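You operate a simulated robot arm through the tools that you are given. There is no shell and no other tool. Be economical: measure what you need, move in short steps, check, and stop when the job is done.

Carry out the task below with a simulated two-armed robot. There is one attempt and no reset: what you move stays moved.

TASK
Pick up the white tag that says "S1" from the top of the tag table with one hand, pass it to the other hand and put it in the yellow tray on the pot bench. Shut the green store drawer. Open the grey store drawer, put the seed box from the top of the store bench inside, then shut the drawer. Pull the sliding door open. Do these in any order.

The check looks at the end state, three seconds after you hand in, the way a careful person would. Anything else that was tipped, shoved, dropped, spilled or broken makes it a failure.

THE ROBOT
Two 7-joint arms with two-finger parallel grippers on one trunk, on a base that drives. Base frame: it is fixed to the floor where the robot stands at the start and does not move with it; the origin is under the middle of the robot, x ahead of it, y to its left, z up. Lengths are in m, angles in degrees, forces in N, time in s.
The left shoulder is at the start at [0.05, 0.165, 1.055], the right one opposite. With the tool pointing down near the work surface each hand reaches from about 0.18 to 0.68 m from the robot's upright axis, wherever it stands, measured 20 degrees to its own side. Places, roughly: green store drawer [-0.8, 4.1, 0.7]; grey store drawer [-1, 3.5, 0.7]; grey store drawer inside [-1.1, 3.5, 0.6]; seed box [-1, 3.75, 0.75]; sliding door [6.5, 3.5, 1]; white tag [0.5, 0, 0.75]; yellow tray on the pot bench (20x20 cm) [4.08, 2.2, 0.74]. Payload 3.91 kg a hand.
The TCP of each hand is the grasp point between the finger pads, 0.03 m short of the fingertips. In the tool frame z runs along the fingers and y along their closing line. The gripper opens to 0.11 m. The fingers are 0.02 m wide and 0.01 m thick; the gripper's body (0.048 by 0.112 m) begins 0.055 m behind the TCP.
Orientation is that of the tool frame in the base frame, as a unit quaternion [x, y, z, w]. With the fingers straight down and closing along the base's y, the tool's x points along the base's -x, its y along +y and its z along -z.

THE INTERFACE
- The arms move only by the tool send_rows. It takes "left_plan", "right_plan" or both (then of equal length, played together; a hand with none holds still); each is one flat list of numbers, 6 for each row, row after row: the shift along the tool's x, y, z in units of 25 mm (1.0 is 25 mm), then the turn, a rotation vector about the tool's x, y, z in units of 5 degrees (1.0 is 5 degrees). In form: [dx, dy, dz, wx, wy, wz, dx, dy, dz, wx, wy, wz, ...]. A call has 1 to 20 rows; each row shifts and turns the commanded pose from where the row before left it, along the tool's axes as they then stand. "left_fingers" and "right_fingers" are, for a hand that has rows, the opening, from 0 (shut) to 1 (fully open), set as the call begins (left out, the last holds). A call with a number of a shift or a turn outside -1 to 1 is refused whole. Rows are played at 5 a second. More than 0.05 m and 8.6 degrees between two rows, or a gripper value outside its range, and nothing of the call is played. Where a pose cannot be reached the arm comes as near as it can. A force on the tool above 40 N (or 10 N above the force at the start of the call, whichever is more), or a blocked arm, ends the call early, and 0.2 s more pass. The fingers move at their own pace (about 0.045 m/s each) and stop on an object; they squeeze with about 35 N. The grip force told is the motor's: it shows also when the fingers shut on nothing. Time passes only in rows, and 0.2 s behind the last, so rows that do not move let the fingers close. It gives the time, the measured TCP pose, the force on the tool (base axes), the opening and the grip force at its end, in the units of the frame above (readings bear some noise), with the torque about the TCP (base axes, N m) and any sound that the robot's microphone picked up, and new pictures: "views" is both (left out), scene, wrist or none (wrist: the cameras of the hands that moved).
- Cameras (640 x 400 px; columns grow to the right, rows downward): "scene" is now at [0.108, 0.0337, 1.2205]; the picture's right is [0.38, -0.92, 0.00], its down [-0.56, -0.23, -0.79] and it looks along [0.73, 0.30, -0.61] (base axes); focal length 251 px, centre (320, 200). "left" rides on the left gripper at [0.072, -0.017, -0.103] in its tool frame; the picture's right is [0.23, 0.97, 0.00], its down [-0.76, 0.18, -0.62] and it looks along [-0.61, 0.14, 0.78] (tool axes); focal length 222 px, centre (320, 200). "right" rides on the right gripper at [0.072, 0.017, -0.103] in its tool frame; the picture's right is [-0.23, 0.97, 0.00], its down [-0.76, -0.18, -0.62] and it looks along [-0.61, -0.14, 0.78] (tool axes); focal length 222 px, centre (320, 200). There is no depth. A picture from a camera that has moved, and an enlarged one, comes with that camera's place and axes in the base frame and with its lens.
- move_column(by): slides the trunk up (or, below 0, down) by that many m; the arms and the scene camera ride with it, the base frame stays. It gives what a move gives, with no picture.
- roll_base(legs): drives the robot by 1 to 6 legs, each [ahead, left, turn to the left] in m, m and degrees, along the robot's own axes; the way and the turn of a leg run together, so that a leg with both is an arc; at most 1.5 m and 180 degrees a leg. The arms and the cameras ride along, it lands a little off, and it stops where it bumps. It gives what a move gives, and a new picture of the scene camera.
- aim_head(pan, tilt): turns the head with the scene camera to pan (to the left, within 80 degrees either way) and tilt (down, from -29 to 69), counted from straight ahead of the robot. It gives what a move gives, and a new picture of the scene camera.
- close_up(camera, box): a new picture of the part [left, top, right, bottom] of that camera's present view, enlarged. It takes no simulated time.
- finish_job(): hands the job in; it is judged then, once.

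Work in short steps. Places have to be worked out from the pictures, the camera data and where the tool is seen: move nearer, look again, correct. Check each grasp and each placing, and mend what went wrong. You have 165 turns and 260 pictures in all, those below and enlarged ones among them. Open the grippers and draw the arms clear of the work before you hand the job in, unless the task says otherwise; then end with one line.

The tools are called after "Emit:" as a command line: name --argument value ..., lists and objects as JSON in quotes. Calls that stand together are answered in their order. send_rows: Moves the arms, as the interface text tells. Its arguments: {"type":"object","properties":{"left_plan":{"type":"array"},"left_fingers":{"type":"number"},"right_plan":{"type":"array"},"right_fingers":{"type":"number"},"views":{"type":"string","enum":["both","scene","wrist","none"]}},"required":[]} The other tools are called the same way: move_column (by) slides the trunk up or down; roll_base (legs) drives the base; aim_head (pan, tilt) turns the head that bears the scene camera; close_up (camera, box) takes an enlarged picture of a part of a camera's view; finish_job () hands the job in.

At the start:

```text
time_s: 0.0
left_eef_pos: [0.3255, 0.2601, 0.955]
left_tcp_rot: [0.0, 1.0, 0.0, 0.001]
left_contact_force: [-0.1, -0.1, 0.0]
left_ft_torque: [0.0, -0.01, -0.01]
left_opening: 0.1099
left_grasp_force: 0.0
right_eef_pos: [0.4116, -0.0588, 0.9416]
right_tcp_rot: [0.001, 1.0, 0.0, 0.001]
right_contact_force: [0.3, 0.3, -0.5]
right_ft_torque: [-0.03, -0.01, -0.01]
right_opening: 0.1101
right_grasp_force: 0.0
trunk travel left (down, up): [-0.275, 0.228]
robot x, y, heading: [-0.004, -0.0031, -0.1]
head pan, tilt: [22.4, 37.6]
```

scene: 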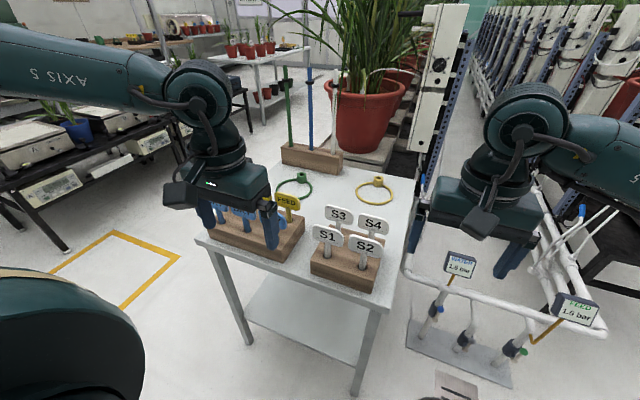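
right: 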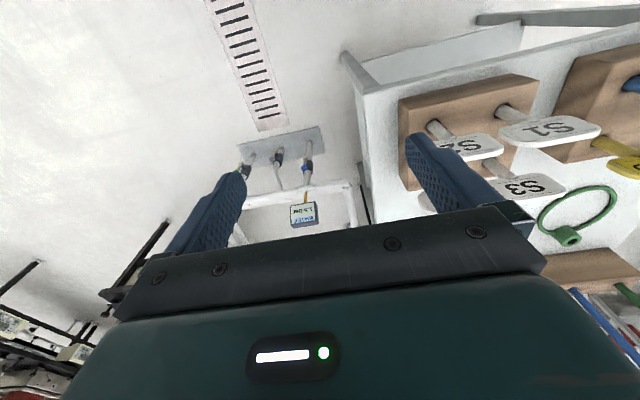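
left: 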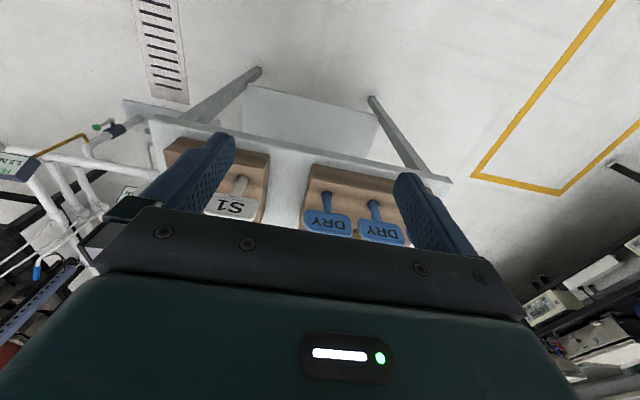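

I'll get an enlarged look at the tag block to see how S1 sits and how it is oriented.

Emit:
close_up --camera "scene" --box '[270, 180, 430, 300]'

Emit:
close_up --camera "right" --box '[380, 50, 640, 230]'

```text
3.33 times, centred on (350, 240) of scene
camera zoom: at [0.108, 0.0337, 1.2205], right [0.38, -0.92, 0.0], down [-0.56, -0.23, -0.79], along [0.73, 0.3, -0.61], focal length 835 px, centre (220, 67)
```

zoom: 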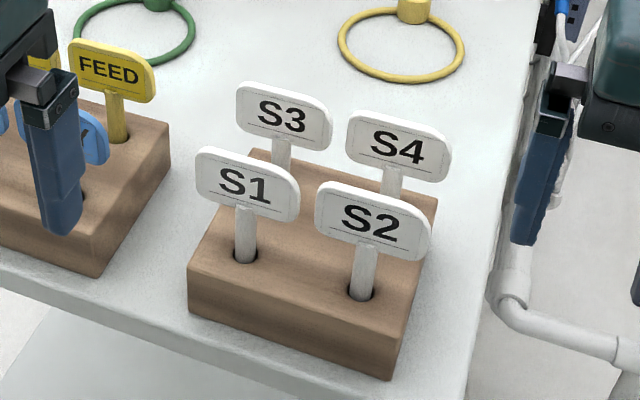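

```text
2.22 times, centred on (510, 140) of right
camera zoom: at [0.3385, -0.041, 1.0456], right [0.23, 0.97, 0.0], down [0.76, -0.18, 0.62], along [0.61, -0.14, -0.78], focal length 494 px, centre (-102, 333)
```

zoom: 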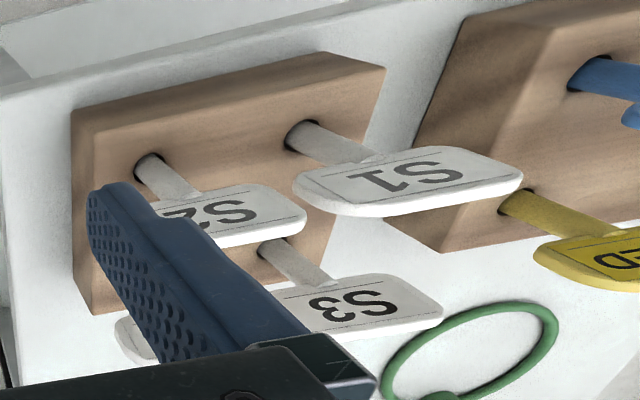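

S1 plate is at about (0.475, 0.165), z 0.80–0.84, facing −x, with its stem entering the block at z 0.753. The left hand will pick it with its fingers closing along x, so I turn the left tool 90° first.

Emit:
send_rows --left_plan '[0, 0, 0, 0, 0, 1, 0, 0, 0, 0, 0, 1, 0, 0, 0, 0, 0, 1, 0, 0, 0, 0, 0, 1, 0, 0, 0, 0, 0, 1, 0, 0, 0, 0, 0, 1, 0, 0, 0, 0, 0, 1, 0, 0, 0, 0, 0, 1, 0, 0, 0, 0, 0, 1, 0, 0, 0, 0, 0, 1, 0, 0, 0, 0, 0, 1, 0, 0, 0, 0, 0, 1, 0, 0, 0, 0, 0, 1, 0, 0, 0, 0, 0, 1, 0, 0, 0, 0, 0, 1, 0, 0, 0, 0, 0, 1, 0, 0, 0, 0, 0, 1, 0, 0, 0, 0, 0, 1]' --left_fingers 0.5 --views "both"

```text
time_s: 3.8
left_eef_pos: [0.2377, 0.1406, 0.9566]
left_tcp_rot: [0.707, 0.708, 0.002, 0.001]
left_contact_force: [-0.6, 0.6, 0.2]
left_ft_torque: [0.01, -0.01, 0.0]
left_opening: 0.055
left_grasp_force: 0.1
left hand out of reach, approached as far as the arm can: row 11, 12, 13, 14, 15, 16, 17, 18
right_eef_pos: [0.4132, -0.06, 0.9422]
right_tcp_rot: [0.001, 1.0, -0.001, 0.0]
right_contact_force: [0.4, 0.0, -0.8]
right_ft_torque: [0.01, 0.0, 0.03]
right_opening: 0.1101
right_grasp_force: 0.1
trunk travel left (down, up): [-0.275, 0.228]
robot x, y, heading: [-0.0002, 0.0003, 0.0]
head pan, tilt: [22.4, 37.6]
camera scene: at [0.1081, 0.0334, 1.2205], right [0.38, -0.92, 0.0], down [-0.56, -0.23, -0.79], along [0.73, 0.3, -0.61], focal length 251 px, centre (320, 200)
camera left: at [0.2217, 0.2134, 1.0606], right [0.97, 0.23, 0.0], down [0.18, -0.76, 0.62], along [0.14, -0.61, -0.78], focal length 222 px, centre (320, 200)
```

scene: 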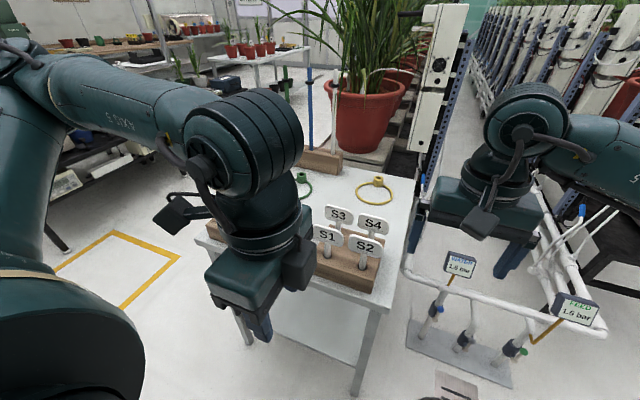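
left: 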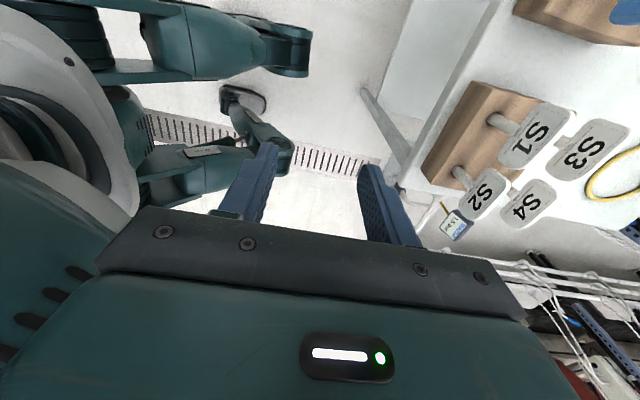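

The wrist turned, but the reach limit pulled the hand to (0.238, 0.141). I move it toward the tag at the same height and see whether this orientation holds there.

Emit:
send_rows --left_plan '[0.1, 0.95, 0, 0, 0, 0, 0.1, 0.95, 0, 0, 0, 0, 0.1, 0.95, 0, 0, 0, 0, 0.1, 0.95, 0, 0, 0, 0, 0.1, 0.95, 0, 0, 0, 0]' --views "none"

```text
time_s: 5.0
left_eef_pos: [0.2714, 0.0945, 0.95]
left_tcp_rot: [0.707, 0.707, 0.002, 0.0]
left_contact_force: [-0.7, 0.5, 0.2]
left_ft_torque: [0.01, -0.01, 0.01]
left_opening: 0.0548
left_grasp_force: 0.0
left hand out of reach, approached as far as the arm can: row 1, 2, 3, 4, 5
right_eef_pos: [0.4117, -0.0605, 0.942]
right_tcp_rot: [0.0, 1.0, 0.0, 0.0]
right_contact_force: [0.4, 0.2, 0.1]
right_ft_torque: [-0.02, 0.01, 0.0]
right_opening: 0.1101
right_grasp_force: 0.0
trunk travel left (down, up): [-0.275, 0.228]
robot x, y, heading: [0.0029, 0.0015, 0.1]
head pan, tilt: [22.4, 37.6]
```

This direction is limited by the wrist. I'll turn back and use the opposite orientation (−90°).

Emit:
send_rows --left_plan '[0, 0, 0, 0, 0, -1, 0, 0, 0, 0, 0, -1, 0, 0, 0, 0, 0, -1, 0, 0, 0, 0, 0, -1, 0, 0, 0, 0, 0, -1, 0, 0, 0, 0, 0, -1, 0, 0, 0, 0, 0, -1, 0, 0, 0, 0, 0, -1, 0, 0, 0, 0, 0, -1, 0, 0, 0, 0, 0, -1, 0, 0, 0, 0, 0, -1, 0, 0, 0, 0, 0, -1, 0, 0, 0, 0, 0, -1, 0, 0, 0, 0, 0, -1, 0, 0, 0, 0, 0, -1, 0, 0, 0, 0, 0, -1, 0, 0, 0, 0, 0, -1, 0, 0, 0, 0, 0, -1]' --views "none"

```text
time_s: 8.8
left_eef_pos: [0.2729, 0.0951, 0.9499]
left_tcp_rot: [0.0, 1.0, 0.0, 0.0]
left_contact_force: [0.2, -0.2, -0.3]
left_ft_torque: [-0.01, 0.0, 0.02]
left_opening: 0.0549
left_grasp_force: 0.1
right_eef_pos: [0.4127, -0.0591, 0.9422]
right_tcp_rot: [0.0, 1.0, 0.0, 0.0]
right_contact_force: [-0.1, -0.5, 1.0]
right_ft_torque: [-0.02, 0.03, 0.02]
right_opening: 0.1098
right_grasp_force: 0.0
trunk travel left (down, up): [-0.275, 0.228]
robot x, y, heading: [0.003, -0.0019, 0.1]
head pan, tilt: [22.4, 37.6]
```

The commanded pose follows the measured one. I move above the tag at (0.477, 0.165), then turn −90° in a second call.

Emit:
send_rows --left_plan '[-0.82, 0.28, 0, 0, 0, 0, -0.82, 0.28, 0, 0, 0, 0, -0.82, 0.28, 0, 0, 0, 0, -0.82, 0.28, 0, 0, 0, 0, -0.82, 0.28, 0, 0, 0, 0, -0.82, 0.28, 0, 0, 0, 0, -0.82, 0.28, 0, 0, 0, 0, -0.82, 0.28, 0, 0, 0, 0, -0.82, 0.28, 0, 0, 0, 0, -0.82, 0.28, 0, 0, 0, 0]' --views "none"

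Emit:
send_rows --left_plan '[0, 0, 0, 0, 0, -1, 0, 0, 0, 0, 0, -1, 0, 0, 0, 0, 0, -1, 0, 0, 0, 0, 0, -1, 0, 0, 0, 0, 0, -1, 0, 0, 0, 0, 0, -1, 0, 0, 0, 0, 0, -1, 0, 0, 0, 0, 0, -1, 0, 0, 0, 0, 0, -1, 0, 0, 0, 0, 0, -1, 0, 0, 0, 0, 0, -1, 0, 0, 0, 0, 0, -1, 0, 0, 0, 0, 0, -1, 0, 0, 0, 0, 0, -1, 0, 0, 0, 0, 0, -1, 0, 0, 0, 0, 0, -1, 0, 0, 0, 0, 0, -1, 0, 0, 0, 0, 0, -1]' --views "both"

```text
time_s: 11.0
left_eef_pos: [0.4791, 0.1628, 0.9504]
left_tcp_rot: [0.0, 1.0, 0.0, 0.0]
left_contact_force: [0.1, 0.1, 0.6]
left_ft_torque: [0.0, -0.01, -0.04]
left_opening: 0.0551
left_grasp_force: 0.1
right_eef_pos: [0.412, -0.0605, 0.9423]
right_tcp_rot: [0.0, 1.0, 0.0, 0.0]
right_contact_force: [-0.2, 1.0, 0.7]
right_ft_torque: [-0.02, -0.02, 0.01]
right_opening: 0.11
right_grasp_force: 0.1
trunk travel left (down, up): [-0.275, 0.228]
robot x, y, heading: [-0.001, -0.003, 0.0]
head pan, tilt: [22.4, 37.6]
```

```text
time_s: 14.8
left_eef_pos: [0.4777, 0.1633, 0.9497]
left_tcp_rot: [0.707, -0.707, 0.0, 0.0]
left_contact_force: [-0.1, -0.4, -1.0]
left_ft_torque: [0.01, 0.01, 0.02]
left_opening: 0.0552
left_grasp_force: 0.0
right_eef_pos: [0.413, -0.0598, 0.9425]
right_tcp_rot: [0.0, 1.0, 0.001, 0.001]
right_contact_force: [0.3, 0.6, -0.3]
right_ft_torque: [-0.01, 0.0, -0.02]
right_opening: 0.1101
right_grasp_force: 0.0
trunk travel left (down, up): [-0.275, 0.228]
robot x, y, heading: [0.0019, 0.0049, -0.1]
head pan, tilt: [22.4, 37.6]
camera scene: at [0.108, 0.0337, 1.2205], right [0.38, -0.92, 0.0], down [-0.56, -0.23, -0.79], along [0.73, 0.3, -0.61], focal length 251 px, centre (320, 200)
camera left: at [0.4955, 0.0926, 1.0533], right [-0.97, -0.23, 0.0], down [-0.18, 0.76, 0.62], along [-0.14, 0.61, -0.78], focal length 222 px, centre (320, 200)
```

scene: 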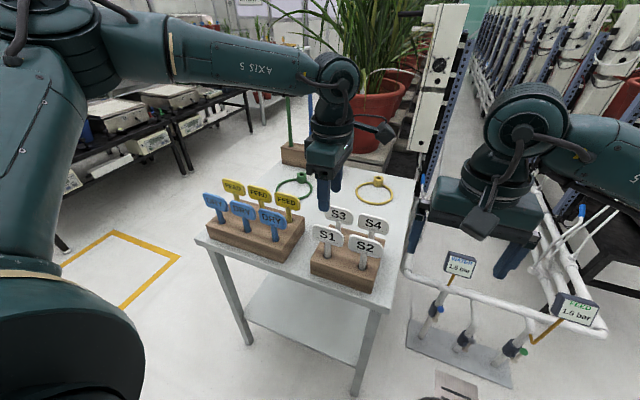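
left: 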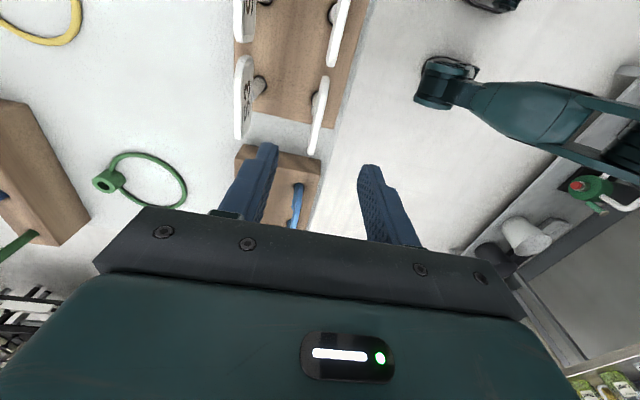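

The orientation holds at (0.478, 0.163), and the S1 plate appears edge-on between the fingers at x≈0.480. I shift 2 mm and go down to z≈0.828.

Emit:
send_rows --left_plan '[0, -0.1, 0.82, 0, 0, 0, 0, 0, 0.82, 0, 0, 0, 0, 0, 0.82, 0, 0, 0, 0, 0, 0.82, 0, 0, 0, 0, 0, 0.82, 0, 0, 0, 0, 0, 0.78, 0, 0, 0]' --views "both"

```text
time_s: 16.2
left_eef_pos: [0.4715, 0.1733, 0.8347]
left_tcp_rot: [-0.707, 0.707, -0.001, 0.0]
left_contact_force: [0.2, 0.1, -1.2]
left_ft_torque: [-0.01, 0.03, -0.01]
left_opening: 0.055
left_grasp_force: 0.0
left hand out of reach, approached as far as the arm can: row 5, 6
right_eef_pos: [0.4118, -0.0596, 0.9417]
right_tcp_rot: [0.0, 1.0, 0.0, 0.0]
right_contact_force: [0.1, -1.2, 0.1]
right_ft_torque: [0.0, -0.01, -0.01]
right_opening: 0.1099
right_grasp_force: 0.0
trunk travel left (down, up): [-0.275, 0.228]
robot x, y, heading: [-0.0027, 0.0016, 0.2]
head pan, tilt: [22.4, 37.6]
camera scene: at [0.1081, 0.0337, 1.2205], right [0.38, -0.92, 0.0], down [-0.56, -0.23, -0.79], along [0.73, 0.3, -0.61], focal length 251 px, centre (320, 200)
camera left: at [0.489, 0.102, 0.9386], right [-0.97, -0.23, 0.0], down [-0.18, 0.76, 0.62], along [-0.14, 0.61, -0.78], focal length 222 px, centre (320, 200)
```

scene: 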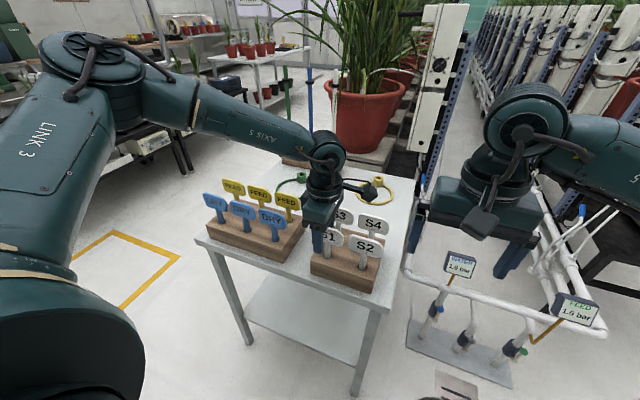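
left: 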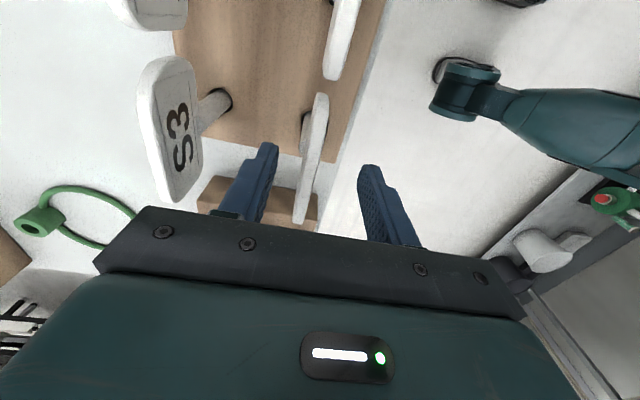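

Reach limited the descent to (0.4715, 0.173, 0.835). I raise the hand, lower the trunk 5 cm for more reach, then centre on the plate again.

Emit:
send_rows --left_plan '[0.1, -0.1, -0.9, 0, 0, 0, 0.1, -0.1, -0.9, 0, 0, 0, 0.1, -0.1, -0.2, 0, 0, 0]' --views "none"

Emit:
move_column --by -0.05

```text
time_s: 17.0
left_eef_pos: [0.4795, 0.1664, 0.8842]
left_tcp_rot: [-0.707, 0.707, 0.0, 0.0]
left_contact_force: [-0.1, 0.5, 0.4]
left_ft_torque: [0.01, 0.02, 0.01]
left_opening: 0.0552
left_grasp_force: 0.0
right_eef_pos: [0.4119, -0.0599, 0.942]
right_tcp_rot: [0.0, 1.0, 0.0, 0.0]
right_contact_force: [0.3, 0.0, -0.4]
right_ft_torque: [0.0, -0.03, 0.0]
right_opening: 0.1102
right_grasp_force: 0.0
trunk travel left (down, up): [-0.275, 0.228]
robot x, y, heading: [0.0005, 0.0008, -0.1]
head pan, tilt: [22.4, 37.6]
```

```text
time_s: 17.9
left_eef_pos: [0.4797, 0.1657, 0.8346]
left_tcp_rot: [0.707, -0.707, 0.0, 0.0]
left_contact_force: [0.7, 0.3, 0.0]
left_ft_torque: [-0.02, 0.0, 0.0]
left_opening: 0.0552
left_grasp_force: 0.1
right_eef_pos: [0.4128, -0.0581, 0.8922]
right_tcp_rot: [0.0, 1.0, 0.0, 0.0]
right_contact_force: [-0.2, -0.5, -0.1]
right_ft_torque: [0.0, 0.01, 0.0]
right_opening: 0.11
right_grasp_force: 0.1
trunk travel left (down, up): [-0.225, 0.278]
robot x, y, heading: [0.0, -0.0002, -0.1]
head pan, tilt: [22.4, 37.6]
```

Centred at (0.480, 0.166, 0.835). I look at the wrist view while closing the fingers after a small descent.

Emit:
send_rows --left_plan '[0, 0, 0.25, 0, 0, 0]' --views "wrist"

Emit:
send_rows --left_plan '[0, 0, 0, 0, 0, 0, 0, 0, 0, 0, 0, 0, 0, 0, 0, 0, 0, 0, 0, 0, 0, 0, 0, 0, 0, 0, 0, 0, 0, 0, 0, 0, 0, 0, 0, 0]' --left_fingers 0 --views "both"

```text
time_s: 18.3
left_eef_pos: [0.48, 0.1656, 0.8275]
left_tcp_rot: [-0.707, 0.708, -0.001, 0.001]
left_contact_force: [1.1, 0.8, 0.6]
left_ft_torque: [0.01, -0.01, 0.01]
left_opening: 0.0549
left_grasp_force: 0.1
right_eef_pos: [0.4123, -0.0597, 0.8919]
right_tcp_rot: [0.0, 1.0, 0.0, 0.0]
right_contact_force: [-0.2, 0.1, 0.5]
right_ft_torque: [0.04, 0.0, -0.03]
right_opening: 0.1101
right_grasp_force: 0.1
trunk travel left (down, up): [-0.225, 0.278]
robot x, y, heading: [-0.0017, -0.0007, 0.0]
head pan, tilt: [22.4, 37.6]
camera left: at [0.4966, 0.0947, 0.9308], right [-0.97, -0.23, 0.0], down [-0.18, 0.76, 0.62], along [-0.14, 0.61, -0.78], focal length 222 px, centre (320, 200)
```

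left: 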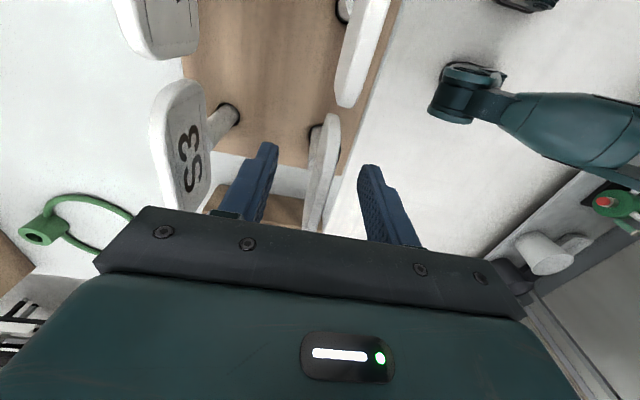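

```text
time_s: 19.7
left_eef_pos: [0.4779, 0.1652, 0.8273]
left_tcp_rot: [-0.707, 0.707, 0.0, 0.0]
left_contact_force: [0.5, -0.1, 0.3]
left_ft_torque: [0.01, 0.02, 0.02]
left_opening: 0.0099
left_grasp_force: 35.3
right_eef_pos: [0.4115, -0.0591, 0.8917]
right_tcp_rot: [0.0, 1.0, 0.001, 0.001]
right_contact_force: [0.2, 0.5, -0.2]
right_ft_torque: [0.01, 0.0, -0.01]
right_opening: 0.1098
right_grasp_force: 0.0
trunk travel left (down, up): [-0.225, 0.278]
robot x, y, heading: [0.0007, 0.0016, -0.1]
head pan, tilt: [22.4, 37.6]
camera scene: at [0.108, 0.0337, 1.1705], right [0.38, -0.92, 0.0], down [-0.56, -0.23, -0.79], along [0.73, 0.3, -0.61], focal length 251 px, centre (320, 200)
camera left: at [0.4965, 0.0947, 0.9305], right [-0.97, -0.23, 0.0], down [-0.18, 0.76, 0.62], along [-0.14, 0.61, -0.78], focal length 222 px, centre (320, 200)
```

scene: 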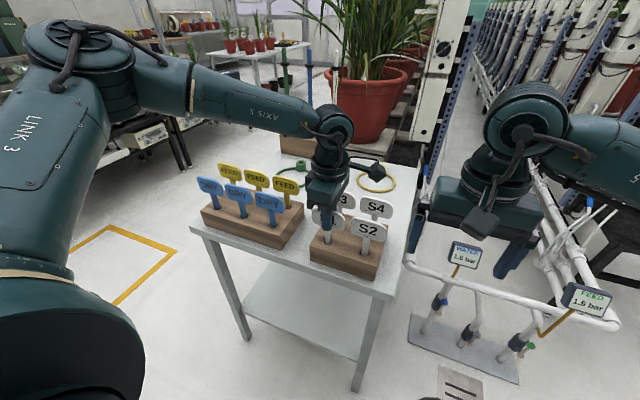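
left: 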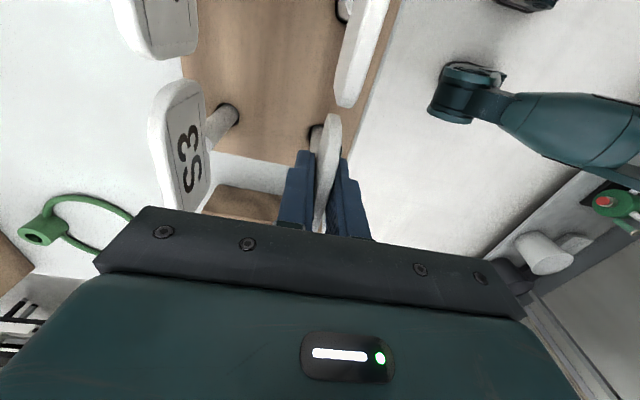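

The plate is gripped (opening 9.9 mm, 35 N). I lift straight up.

Emit:
send_rows --left_plan '[0, 0, -0.6, 0, 0, 0, 0, 0, -0.8, 0, 0, 0, 0, 0, -0.8, 0, 0, 0, 0, 0, -0.8, 0, 0, 0, 0, 0, -0.8, 0, 0, 0, 0, 0, -0.8, 0, 0, 0, 0, 0, -0.8, 0, 0, 0, 0, 0, -0.8, 0, 0, 0]' --views "both"

```text
time_s: 21.5
left_eef_pos: [0.4802, 0.1675, 0.9836]
left_tcp_rot: [-0.707, 0.707, 0.0, 0.0]
left_contact_force: [0.5, -0.1, -0.1]
left_ft_torque: [0.02, 0.01, 0.0]
left_opening: 0.0095
left_grasp_force: 35.7
right_eef_pos: [0.4118, -0.0591, 0.8917]
right_tcp_rot: [0.0, 1.0, 0.001, 0.0]
right_contact_force: [-0.1, -0.9, 0.5]
right_ft_torque: [0.02, 0.0, 0.02]
right_opening: 0.1099
right_grasp_force: 0.0
trunk travel left (down, up): [-0.225, 0.278]
robot x, y, heading: [-0.0031, -0.0004, 0.1]
head pan, tilt: [22.4, 37.6]
camera scene: at [0.108, 0.0337, 1.1705], right [0.38, -0.92, 0.0], down [-0.56, -0.23, -0.79], along [0.73, 0.3, -0.61], focal length 251 px, centre (320, 200)
camera left: at [0.4975, 0.0959, 1.0864], right [-0.97, -0.23, 0.0], down [-0.18, 0.76, 0.62], along [-0.14, 0.61, -0.78], focal length 222 px, centre (320, 200)
```

scene: 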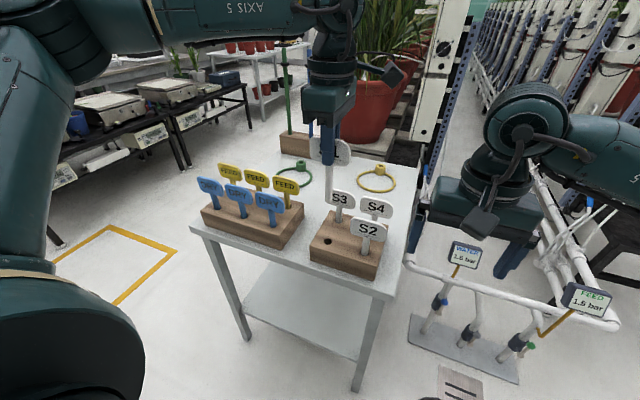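
left: 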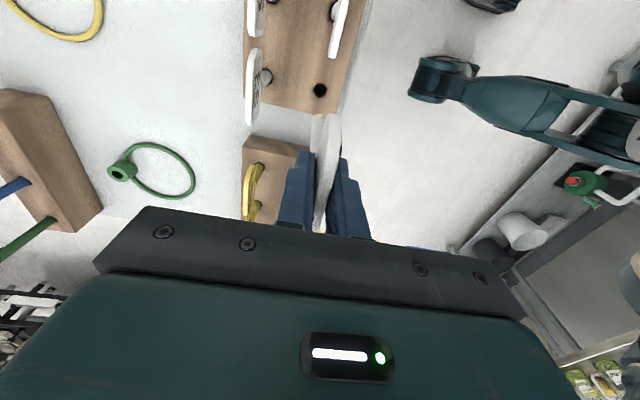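

The tag is free. I raise the trunk 10 cm for clearance. Then the left wrist turns back to the default, so the plate faces along y, while the right hand turns to point toward +y.

Emit:
move_column --by 0.1

Emit:
send_rows --left_plan '[0, 0, 0, 0, 0, 1, 0, 0, 0, 0, 0, 1, 0, 0, 0, 0, 0, 1, 0, 0, 0, 0, 0, 1, 0, 0, 0, 0, 0, 1, 0, 0, 0, 0, 0, 1, 0, 0, 0, 0, 0, 1, 0, 0, 0, 0, 0, 1, 0, 0, 0, 0, 0, 1, 0, 0, 0, 0, 0, 1, 0, 0, 0, 0, 0, 1, 0, 0, 0, 0, 0, 1, 0, 0, 0, 0, 0, 1, 0, 0, 0, 0, 0, 1, 0, 0, 0, 0, 0, 1, 0, 0, 0, 0, 0, 1, 0, 0, 0, 0, 0, 1, 0, 0, 0, 0, 0, 1]' --right_plan '[0, 0, 0, 0, 0, 1, 0, 0, 0, 0, 0, 1, 0, 0, 0, 0, 0, 1, 0, 0, 0, 0, 0, 1, 0, 0, 0, 0, 0, 1, 0, 0, 0, 0, 0, 1, 0, 0, 0, 0, 0, 1, 0, 0, 0, 0, 0, 1, 0, 0, 0, 0, 0, 1, 0, 0, 0, 0, 0, 1, 0, 0, 0, 0, 0, 1, 0, 0, 0, 0, 0, 1, 0, 0, 0, 0, 0, 1, 0, 0, 0, 0, 0, 1, 0, 0, 0, 0, 0, 1, 0, 0, 0, 0, 0, 1, 0, 0, 0, 0, 0, 1, 0, 0, 0, 0, 0, 1]' --views "none"

Emit:
send_rows --right_plan '[0, 0, 0, 0, 1, 0, 0, 0, 0, 0, 1, 0, 0, 0, 0, 0, 1, 0, 0, 0, 0, 0, 1, 0, 0, 0, 0, 0, 1, 0, 0, 0, 0, 0, 1, 0, 0, 0, 0, 0, 1, 0, 0, 0, 0, 0, 1, 0, 0, 0, 0, 0, 1, 0, 0, 0, 0, 0, 1, 0, 0, 0, 0, 0, 1, 0, 0, 0, 0, 0, 1, 0, 0, 0, 0, 0, 1, 0, 0, 0, 0, 0, 1, 0, 0, 0, 0, 0, 1, 0, 0, 0, 0, 0, 1, 0, 0, 0, 0, 0, 1, 0, 0, 0, 0, 0, 1, 0]' --views "both"

```text
time_s: 22.9
left_eef_pos: [0.4799, 0.1676, 1.0829]
left_tcp_rot: [-0.707, 0.708, 0.001, -0.001]
left_contact_force: [0.8, 0.0, -1.3]
left_ft_torque: [-0.02, 0.0, 0.05]
left_opening: 0.0093
left_grasp_force: 34.5
right_eef_pos: [0.4121, -0.06, 0.9927]
right_tcp_rot: [0.001, 1.0, 0.0, 0.001]
right_contact_force: [-0.5, 1.4, 0.0]
right_ft_torque: [-0.01, 0.0, -0.02]
right_opening: 0.1101
right_grasp_force: 0.0
trunk travel left (down, up): [-0.325, 0.178]
robot x, y, heading: [-0.0028, -0.0016, -0.0]
head pan, tilt: [22.4, 37.6]
```

```text
time_s: 26.6
left_eef_pos: [0.4801, 0.1673, 1.083]
left_tcp_rot: [0.001, 1.0, 0.001, 0.0]
left_contact_force: [-0.4, -0.5, -0.7]
left_ft_torque: [0.03, 0.0, -0.02]
left_opening: 0.0116
left_grasp_force: 35.1
right_eef_pos: [0.4132, -0.0601, 0.9923]
right_tcp_rot: [0.708, 0.706, -0.001, 0.0]
right_contact_force: [-0.2, -0.1, -0.4]
right_ft_torque: [0.02, 0.01, 0.01]
right_opening: 0.1098
right_grasp_force: 0.0
trunk travel left (down, up): [-0.325, 0.178]
robot x, y, heading: [-0.0004, 0.002, 0.0]
head pan, tilt: [22.4, 37.6]
```

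```text
time_s: 30.4
left_eef_pos: [0.4812, 0.1678, 1.0843]
left_tcp_rot: [0.0, 1.0, 0.0, 0.001]
left_contact_force: [-0.8, 0.2, 0.4]
left_ft_torque: [0.0, 0.02, 0.0]
left_opening: 0.0118
left_grasp_force: 35.1
right_eef_pos: [0.4117, -0.0594, 0.992]
right_tcp_rot: [0.5, 0.499, 0.501, -0.5]
right_contact_force: [-0.8, -0.8, 0.3]
right_ft_torque: [0.02, 0.01, -0.01]
right_opening: 0.1101
right_grasp_force: 0.0
trunk travel left (down, up): [-0.325, 0.178]
robot x, y, heading: [0.0019, -0.0016, -0.1]
head pan, tilt: [22.4, 37.6]
camera scene: at [0.1081, 0.0337, 1.2705], right [0.38, -0.92, 0.0], down [-0.56, -0.23, -0.79], along [0.73, 0.3, -0.61], focal length 251 px, centre (320, 200)
camera right: at [0.4276, -0.1614, 1.0644], right [0.97, 0.0, -0.23], down [-0.18, -0.62, -0.76], along [-0.14, 0.78, -0.61], focal length 222 px, centre (320, 200)
```

scene: 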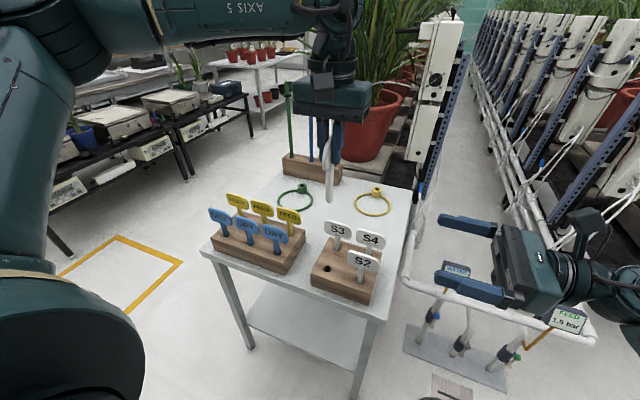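
right: 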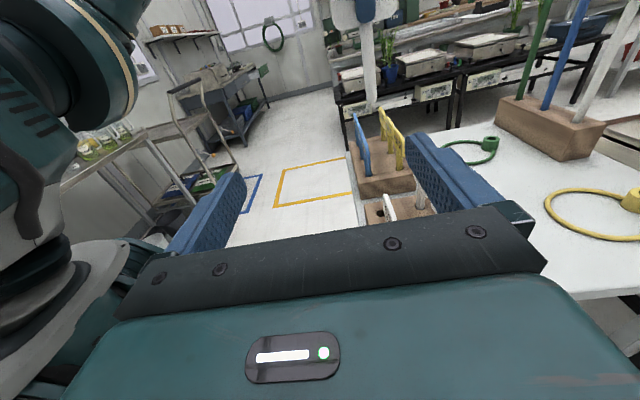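

The right hand points +y. The S1 stem hangs at about (0.478, 0.167) from z 0.95 to 1.053, so I bring the right fingers around it at z≈1.013.

Emit:
send_rows --right_plan '[0.5, 0.9, 0, 0, 0, 0, 0.35, 0.9, 0, 0, 0, 0, 0, 0.9, 0.5, 0, 0, 0, 0, 0, 1, 0, 0, 0, 0, 0, 1, 0, 0, 0, 0, 0, 1, 0, 0, 0, 0, 0, 1, 0, 0, 0, 0, 0, 1, 0, 0, 0, 0, 0, 1, 0, 0, 0, 0, 0, 1, 0, 0, 0, 0, 0, 1, 0, 0, 0]' --right_fingers 0.7 --views "both"

```text
time_s: 32.9
left_eef_pos: [0.4801, 0.1667, 1.0832]
left_tcp_rot: [0.0, 1.0, 0.0, 0.0]
left_contact_force: [0.5, 0.3, -0.4]
left_ft_torque: [0.0, 0.01, 0.01]
left_opening: 0.0117
left_grasp_force: 35.0
right_eef_pos: [0.4815, 0.1526, 1.0136]
right_tcp_rot: [0.5, 0.5, 0.5, -0.5]
right_contact_force: [-0.7, 0.9, -0.6]
right_ft_torque: [0.01, 0.0, 0.0]
right_opening: 0.0774
right_grasp_force: 0.0
trunk travel left (down, up): [-0.325, 0.178]
robot x, y, heading: [0.001, 0.0012, 0.1]
head pan, tilt: [22.4, 37.6]
camera scene: at [0.108, 0.034, 1.2705], right [0.38, -0.92, 0.0], down [-0.56, -0.23, -0.79], along [0.73, 0.3, -0.61], focal length 251 px, centre (320, 200)
camera right: at [0.4964, 0.0507, 1.0873], right [0.97, 0.0, -0.23], down [-0.18, -0.62, -0.76], along [-0.14, 0.78, -0.61], focal length 222 px, centre (320, 200)
```

scene: 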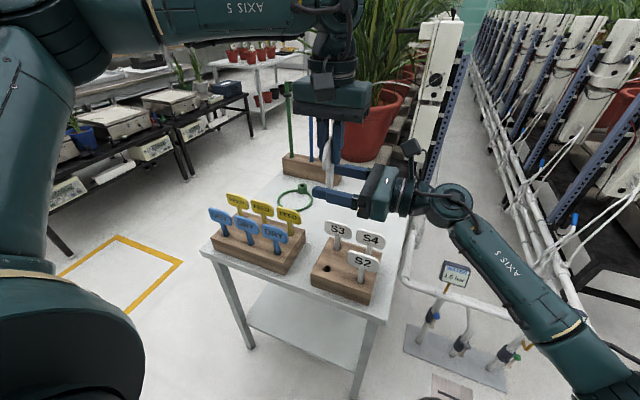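
right: 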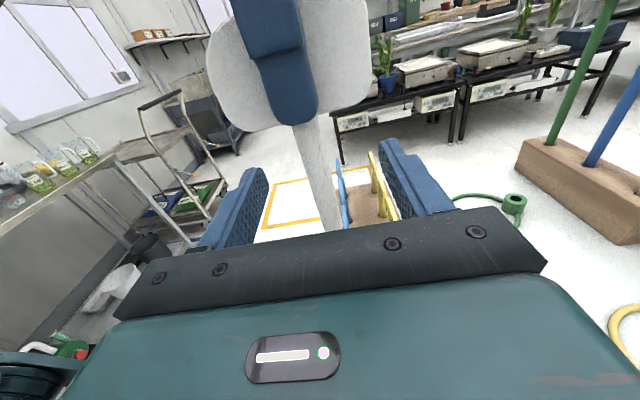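

The stem is between the right fingers. I advance 1 cm and close.

Emit:
send_rows --right_plan '[0, 0, 0.4, 0, 0, 0]' --views "none"

Emit:
send_rows --right_plan '[0, 0, 0, 0, 0, 0, 0, 0, 0, 0, 0, 0, 0, 0, 0, 0, 0, 0, 0, 0, 0, 0, 0, 0, 0, 0, 0, 0, 0, 0, 0, 0, 0, 0, 0, 0]' --right_fingers 0 --views "wrist"

```text
time_s: 33.2
left_eef_pos: [0.48, 0.1662, 1.0837]
left_tcp_rot: [0.0, 1.0, 0.0, 0.001]
left_contact_force: [0.1, -0.4, 0.3]
left_ft_torque: [-0.01, 0.0, -0.03]
left_opening: 0.0119
left_grasp_force: 34.6
right_eef_pos: [0.4803, 0.1622, 1.0144]
right_tcp_rot: [0.5, 0.5, 0.5, -0.5]
right_contact_force: [-0.2, 0.0, 0.5]
right_ft_torque: [0.03, 0.01, -0.01]
right_opening: 0.0771
right_grasp_force: 0.2
trunk travel left (down, up): [-0.325, 0.178]
robot x, y, heading: [0.0015, 0.0021, 0.1]
head pan, tilt: [22.4, 37.6]
```

```text
time_s: 34.6
left_eef_pos: [0.4796, 0.1673, 1.0827]
left_tcp_rot: [0.001, 1.0, 0.0, 0.001]
left_contact_force: [1.9, -0.1, -0.4]
left_ft_torque: [0.0, 0.07, -0.04]
left_opening: 0.0118
left_grasp_force: 34.4
right_eef_pos: [0.4798, 0.1625, 1.0141]
right_tcp_rot: [0.5, 0.5, 0.5, -0.5]
right_contact_force: [-3.2, -0.1, 0.4]
right_ft_torque: [0.01, -0.24, 0.04]
right_opening: 0.0121
right_grasp_force: 34.7
trunk travel left (down, up): [-0.325, 0.178]
robot x, y, heading: [0.0011, 0.0054, 0.2]
head pan, tilt: [22.4, 37.6]
camera right: at [0.496, 0.0604, 1.0868], right [0.97, 0.0, -0.23], down [-0.18, -0.62, -0.76], along [-0.14, 0.78, -0.61], focal length 222 px, centre (320, 200)
```

right: 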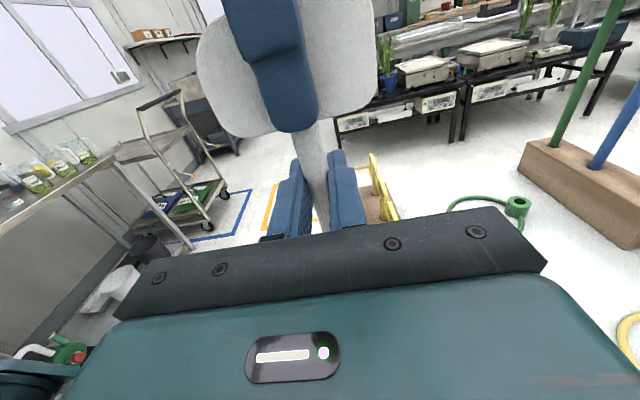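

The right hand holds the stem (12 mm, 35 N). I open the left hand and raise it straight up off the plate.

Emit:
send_rows --left_plan '[0, 0, 0, 0, 0, 0, 0, 0, 0, 0, 0, 0, 0, 0, 0, 0, 0, 0, 0, 0, 0, 0, 0, 0]' --left_fingers 0.6 --views "none"

Emit:
send_rows --left_plan '[0, 0, -0.8, 0, 0, 0, 0, 0, -0.8, 0, 0, 0, 0, 0, -0.8, 0, 0, 0, 0, 0, -0.8, 0, 0, 0, 0.5, 0.5, -0.5, 0, 0, 0]' --views "both"

```text
time_s: 35.6
left_eef_pos: [0.4801, 0.1674, 1.0828]
left_tcp_rot: [-0.001, 1.0, 0.0, 0.0]
left_contact_force: [-0.5, -0.2, -1.0]
left_ft_torque: [-0.04, -0.01, 0.02]
left_opening: 0.0662
left_grasp_force: 0.0
right_eef_pos: [0.4805, 0.1625, 1.0141]
right_tcp_rot: [0.5, 0.499, 0.501, -0.499]
right_contact_force: [-0.5, 0.2, 1.1]
right_ft_torque: [0.0, -0.03, -0.02]
right_opening: 0.0118
right_grasp_force: 34.9
trunk travel left (down, up): [-0.325, 0.178]
robot x, y, heading: [0.001, 0.0022, 0.2]
head pan, tilt: [22.4, 37.6]
```

```text
time_s: 36.9
left_eef_pos: [0.4695, 0.1826, 1.1467]
left_tcp_rot: [-0.002, 1.0, 0.0, 0.001]
left_contact_force: [0.4, -0.2, -0.3]
left_ft_torque: [0.02, -0.04, -0.03]
left_opening: 0.066
left_grasp_force: 0.0
left hand out of reach, approached as far as the arm can: row 3, 4
right_eef_pos: [0.4803, 0.1624, 1.0154]
right_tcp_rot: [0.499, 0.501, 0.499, -0.501]
right_contact_force: [0.2, -0.6, -0.6]
right_ft_torque: [-0.01, -0.02, 0.01]
right_opening: 0.0117
right_grasp_force: 35.2
trunk travel left (down, up): [-0.325, 0.178]
robot x, y, heading: [0.0005, 0.0032, 0.0]
head pan, tilt: [22.4, 37.6]
camera scene: at [0.1075, 0.0338, 1.2706], right [0.38, -0.92, 0.0], down [-0.56, -0.23, -0.79], along [0.73, 0.3, -0.61], focal length 251 px, centre (320, 200)
camera left: at [0.3972, 0.1677, 1.2505], right [-0.23, 0.97, 0.0], down [0.76, 0.18, 0.62], along [0.61, 0.14, -0.78], focal length 222 px, centre (320, 200)
```

scene: 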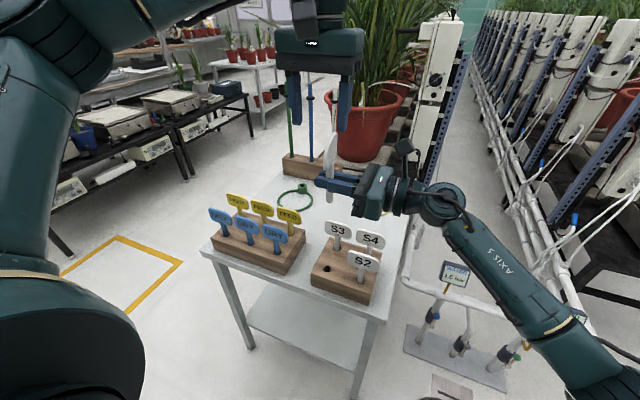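
left: 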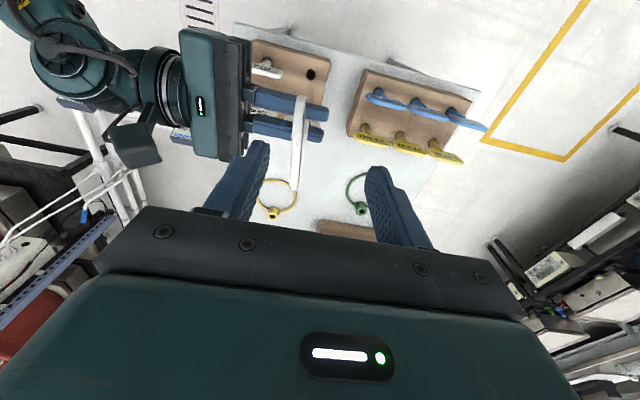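

Handover done. I draw the left hand back out of the way, then move the right hand with the tag away from the table.

Emit:
send_rows --left_plan '[0.6, 0.8, 0, 0, 0, 0, 0.8, 0.6, 0, 0, 0, 0, 0.9, 0.4, 0, 0, 0, 0, 0.9, 0.4, 0, 0, 0, 0, 0.9, 0, 0, 0, 0, 0, 0.9, 0, 0, 0, 0, 0, 0.9, 0, 0, 0, 0, 0]' --right_plan '[0, 0, -0.9, 0, 0, 0, 0, 0, -0.9, 0, 0, 0, 0, 0, -0.9, 0, 0, 0, 0, 0, -0.9, 0, 0, 0, 0, -0.4, -0.9, 0, 0, 0, 0, -0.4, -0.9, 0, 0, 0, 0, -0.4, -0.9, 0, 0, 0]' --views "none"

Emit:
send_rows --right_plan '[0, 0, 0, 0, -1, 0, 0, 0, 0, 0, -1, 0, 0, 0, 0, 0, -1, 0, 0, 0, 0, 0, -1, 0, 0, 0, 0, 0, -1, 0, 0, 0, 0, 0, -1, 0, 0, 0, 0, 0, -1, 0, 0, 0, 0, 0, -1, 0, 0, 0, 0, 0, -1, 0, 0, 0, 0, 0, -1, 0, 0, 0, 0, 0, -1, 0, 0, 0, 0, 0, -1, 0, 0, 0, 0, 0, -1, 0, 0, 0, 0, 0, -1, 0, 0, 0, 0, 0, -1, 0, 0, 0, 0, 0, -1, 0, 0, 0, 0, 0, -1, 0, 0, 0, 0, 0, -1, 0]' --views "both"

```text
time_s: 38.5
left_eef_pos: [0.3198, 0.2377, 1.1468]
left_tcp_rot: [0.001, 1.0, 0.001, 0.0]
left_contact_force: [-0.4, 0.5, 0.0]
left_ft_torque: [0.0, 0.01, -0.02]
left_opening: 0.0661
left_grasp_force: 0.1
right_eef_pos: [0.4491, 0.0063, 1.0126]
right_tcp_rot: [0.501, 0.5, 0.5, -0.5]
right_contact_force: [-0.1, -0.1, -0.3]
right_ft_torque: [0.0, 0.02, -0.01]
right_opening: 0.0116
right_grasp_force: 35.1
trunk travel left (down, up): [-0.325, 0.178]
robot x, y, heading: [-0.0011, -0.0018, 0.1]
head pan, tilt: [22.4, 37.6]
```

```text
time_s: 42.2
left_eef_pos: [0.319, 0.2391, 1.1465]
left_tcp_rot: [0.0, 1.0, 0.0, 0.0]
left_contact_force: [0.2, 0.0, -0.1]
left_ft_torque: [0.0, 0.03, 0.02]
left_opening: 0.0659
left_grasp_force: 0.0
right_eef_pos: [0.45, 0.005, 1.0128]
right_tcp_rot: [0.707, 0.707, -0.001, 0.0]
right_contact_force: [-0.8, 0.7, -0.1]
right_ft_torque: [0.0, -0.01, -0.01]
right_opening: 0.0117
right_grasp_force: 35.2
trunk travel left (down, up): [-0.325, 0.178]
robot x, y, heading: [0.0036, -0.0011, -0.3]
head pan, tilt: [22.4, 37.6]
camera scene: at [0.108, 0.0339, 1.2705], right [0.38, -0.92, 0.0], down [-0.56, -0.23, -0.79], along [0.73, 0.3, -0.61], focal length 251 px, centre (320, 200)
camera right: at [0.4654, 0.0795, 1.117], right [0.97, -0.23, 0.0], down [-0.18, -0.76, 0.62], along [-0.14, -0.61, -0.78], focal length 222 px, centre (320, 200)
```

scene: 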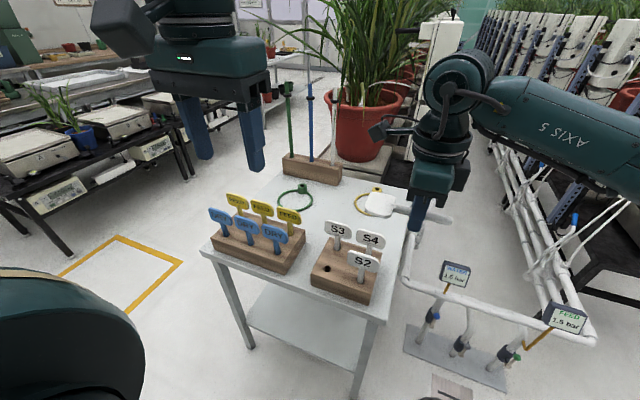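
right: 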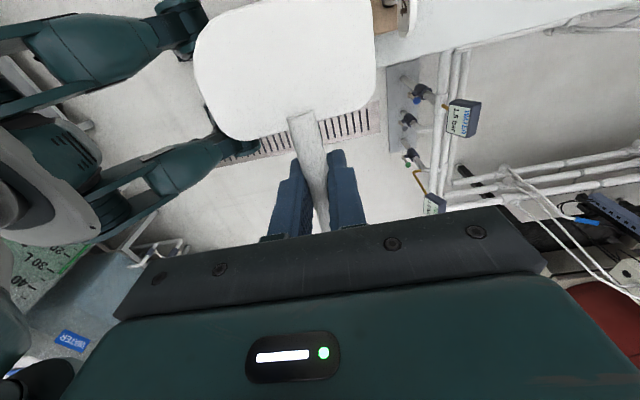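

The tag now lies flat in the right hand. I tuck the right hand in and look around to plan the drive.

Emit:
send_rows --right_plan '[0, -0.9, 0, 0, 0, 0, 0, -0.9, 0, 0, 0, 0, -0.3, -0.9, 0, 0, 0, 0, -0.3, -0.9, 0, 0, 0, 0, -0.3, -0.9, 0, 0, 0, 0]' --views "none"

Emit:
aim_head --pan 20 --tilt 5

Emit:
aim_head --pan 75 --tilt 15

```text
time_s: 43.5
left_eef_pos: [0.3191, 0.237, 1.1468]
left_tcp_rot: [-0.001, 1.0, 0.0, 0.0]
left_contact_force: [0.2, -0.1, -0.5]
left_ft_torque: [0.0, 0.0, 0.04]
left_opening: 0.0662
left_grasp_force: 0.1
right_eef_pos: [0.3362, -0.0162, 1.0121]
right_tcp_rot: [0.707, 0.707, 0.0, 0.0]
right_contact_force: [-0.6, 0.3, 0.5]
right_ft_torque: [0.0, 0.01, 0.02]
right_opening: 0.0116
right_grasp_force: 34.6
trunk travel left (down, up): [-0.325, 0.178]
robot x, y, heading: [-0.0005, 0.0013, -0.0]
head pan, tilt: [22.4, 37.6]
```

```text
time_s: 44.4
left_eef_pos: [0.3199, 0.2386, 1.1482]
left_tcp_rot: [-0.001, 1.0, 0.0, 0.0]
left_contact_force: [1.1, 0.0, 0.3]
left_ft_torque: [-0.03, 0.0, 0.01]
left_opening: 0.0659
left_grasp_force: 0.0
right_eef_pos: [0.3378, -0.017, 1.0127]
right_tcp_rot: [0.708, 0.706, 0.0, 0.0]
right_contact_force: [0.1, -0.1, 0.5]
right_ft_torque: [0.01, -0.01, -0.03]
right_opening: 0.0116
right_grasp_force: 35.1
trunk travel left (down, up): [-0.325, 0.178]
robot x, y, heading: [0.0001, 0.0028, -0.0]
head pan, tilt: [20.0, 5.0]
camera scene: at [0.1143, 0.0321, 1.3226], right [0.34, -0.94, 0.0], down [-0.08, -0.03, -1.0], along [0.94, 0.34, -0.09], focal length 251 px, centre (320, 200)
```

scene: 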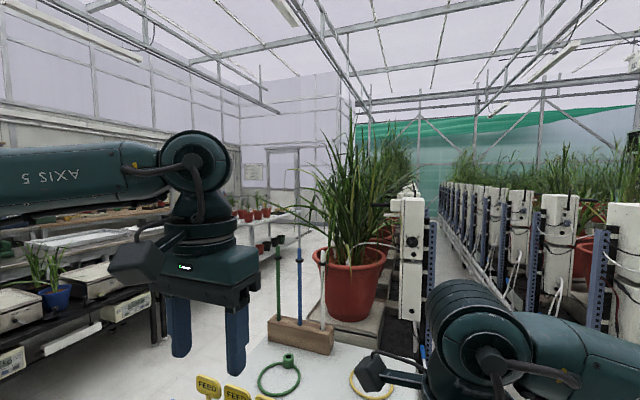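

```text
time_s: 45.7
left_eef_pos: [0.3189, 0.2372, 1.1473]
left_tcp_rot: [0.001, 1.0, 0.0, 0.0]
left_contact_force: [0.0, -0.5, -0.2]
left_ft_torque: [-0.01, 0.01, 0.01]
left_opening: 0.0664
left_grasp_force: 0.1
right_eef_pos: [0.3377, -0.0165, 1.0123]
right_tcp_rot: [0.707, 0.707, 0.0, 0.0]
right_contact_force: [0.8, 1.0, -0.2]
right_ft_torque: [0.0, -0.01, -0.02]
right_opening: 0.0114
right_grasp_force: 35.1
trunk travel left (down, up): [-0.325, 0.178]
robot x, y, heading: [-0.0006, -0.0008, 0.2]
head pan, tilt: [75.0, 15.0]
camera scene: at [0.0523, 0.0909, 1.3065], right [0.97, -0.26, 0.0], down [-0.07, -0.25, -0.97], along [0.25, 0.93, -0.26], focal length 251 px, centre (320, 200)
```

scene: 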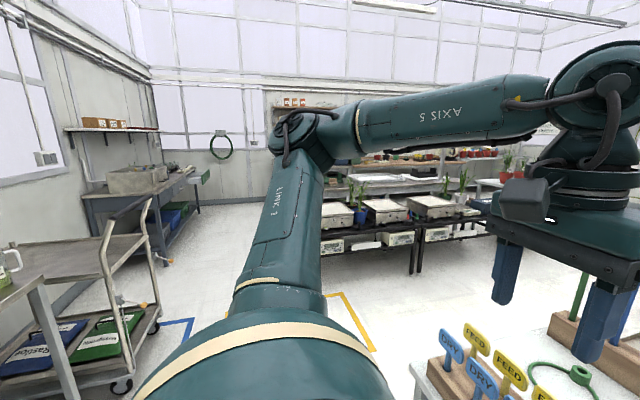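

Left is clear between the trolley (x<−0.65) and the tag table. I drive left 1.25 m into the aisle and look ahead.

Emit:
roll_base --legs '[[-0.05, 0.6, 0], [0, 0.65, 0]]'

Emit:
aim_head --pan 10 --tilt 15

```text
time_s: 57.0
left_eef_pos: [0.2676, 1.4752, 1.1465]
left_tcp_rot: [-0.005, 1.0, -0.001, 0.0]
left_contact_force: [-0.3, -0.8, 0.0]
left_ft_torque: [-0.01, -0.04, -0.01]
left_opening: 0.066
left_grasp_force: 0.2
right_eef_pos: [0.2882, 1.2199, 1.0131]
right_tcp_rot: [0.706, 0.709, 0.0, 0.001]
right_contact_force: [0.9, -0.4, 0.5]
right_ft_torque: [-0.02, -0.02, -0.04]
right_opening: 0.0098
right_grasp_force: 35.4
trunk travel left (down, up): [-0.325, 0.178]
robot x, y, heading: [-0.0522, 1.2366, 0.6]
head pan, tilt: [75.0, 15.0]
camera scene: at [0.0014, 1.326, 1.3064], right [0.97, -0.25, 0.0], down [-0.07, -0.25, -0.97], along [0.24, 0.93, -0.26], focal length 251 px, centre (320, 200)
```

scene: 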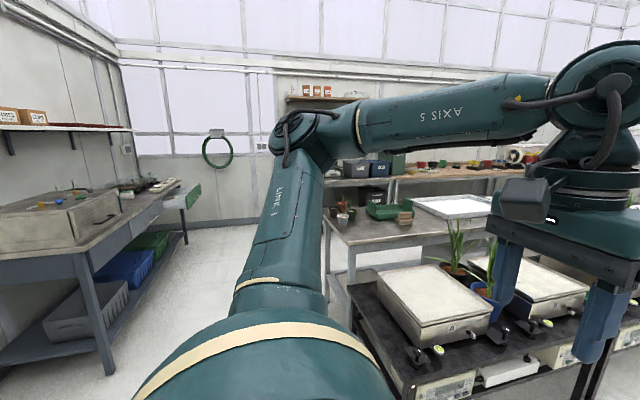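

```text
time_s: 58.4
left_eef_pos: [0.2688, 1.4756, 1.1467]
left_tcp_rot: [-0.004, 1.0, 0.0, 0.001]
left_contact_force: [1.9, -0.1, -0.7]
left_ft_torque: [-0.01, -0.01, 0.01]
left_opening: 0.0657
left_grasp_force: 0.1
right_eef_pos: [0.2873, 1.22, 1.013]
right_tcp_rot: [0.704, 0.71, 0.001, 0.0]
right_contact_force: [0.8, 0.9, -0.6]
right_ft_torque: [0.02, 0.0, -0.03]
right_opening: 0.0097
right_grasp_force: 35.0
trunk travel left (down, up): [-0.325, 0.178]
robot x, y, heading: [-0.0517, 1.236, 0.5]
head pan, tilt: [10.0, 15.0]
camera scene: at [0.0697, 1.2525, 1.3065], right [0.18, -0.98, 0.0], down [-0.25, -0.05, -0.97], along [0.95, 0.18, -0.26], focal length 251 px, centre (320, 200)
```

scene: 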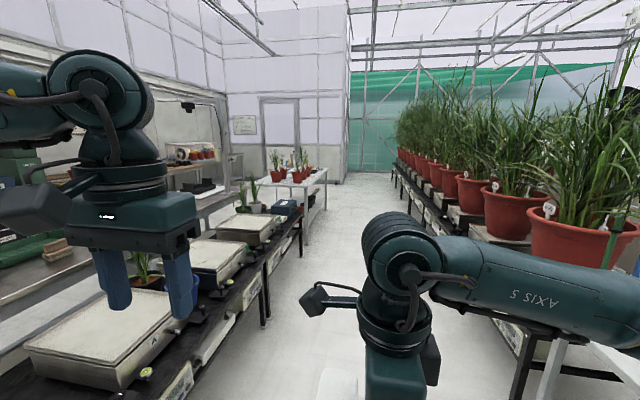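

The aisle runs between the bench fronts at y≈1.87 on the left and y≈0.5 on the right. I drive ahead along y≈1.2.

Emit:
roll_base --legs '[[1.4, -0.03, -0.5], [1.2, 0, 0]]'

```text
time_s: 71.1
left_eef_pos: [2.8652, 1.5698, 1.1466]
left_tcp_rot: [-0.031, 1.0, 0.0, -0.001]
left_contact_force: [-0.3, 0.0, -0.3]
left_ft_torque: [-0.01, -0.02, 0.0]
left_opening: 0.066
left_grasp_force: 0.1
right_eef_pos: [2.9, 1.3168, 1.0131]
right_tcp_rot: [0.684, 0.729, 0.0, -0.001]
right_contact_force: [0.7, 0.1, 0.1]
right_ft_torque: [-0.03, 0.0, -0.01]
right_opening: 0.0097
right_grasp_force: 34.8
trunk travel left (down, up): [-0.325, 0.178]
robot x, y, heading: [2.5608, 1.3115, 3.9]
head pan, tilt: [10.0, 15.0]
camera scene: at [2.6794, 1.3372, 1.3064], right [0.23, -0.97, 0.0], down [-0.25, -0.06, -0.97], along [0.94, 0.23, -0.26], focal length 251 px, centre (320, 200)
```

scene: 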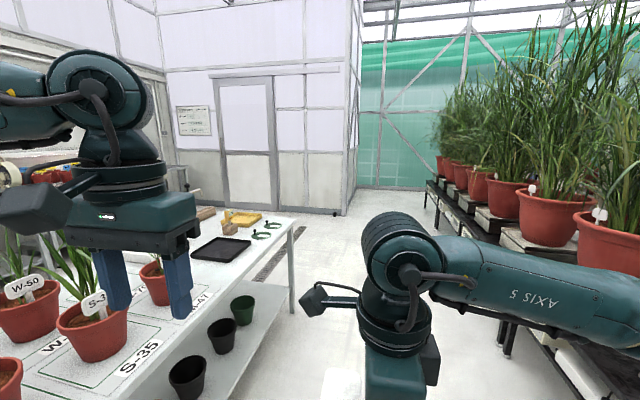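

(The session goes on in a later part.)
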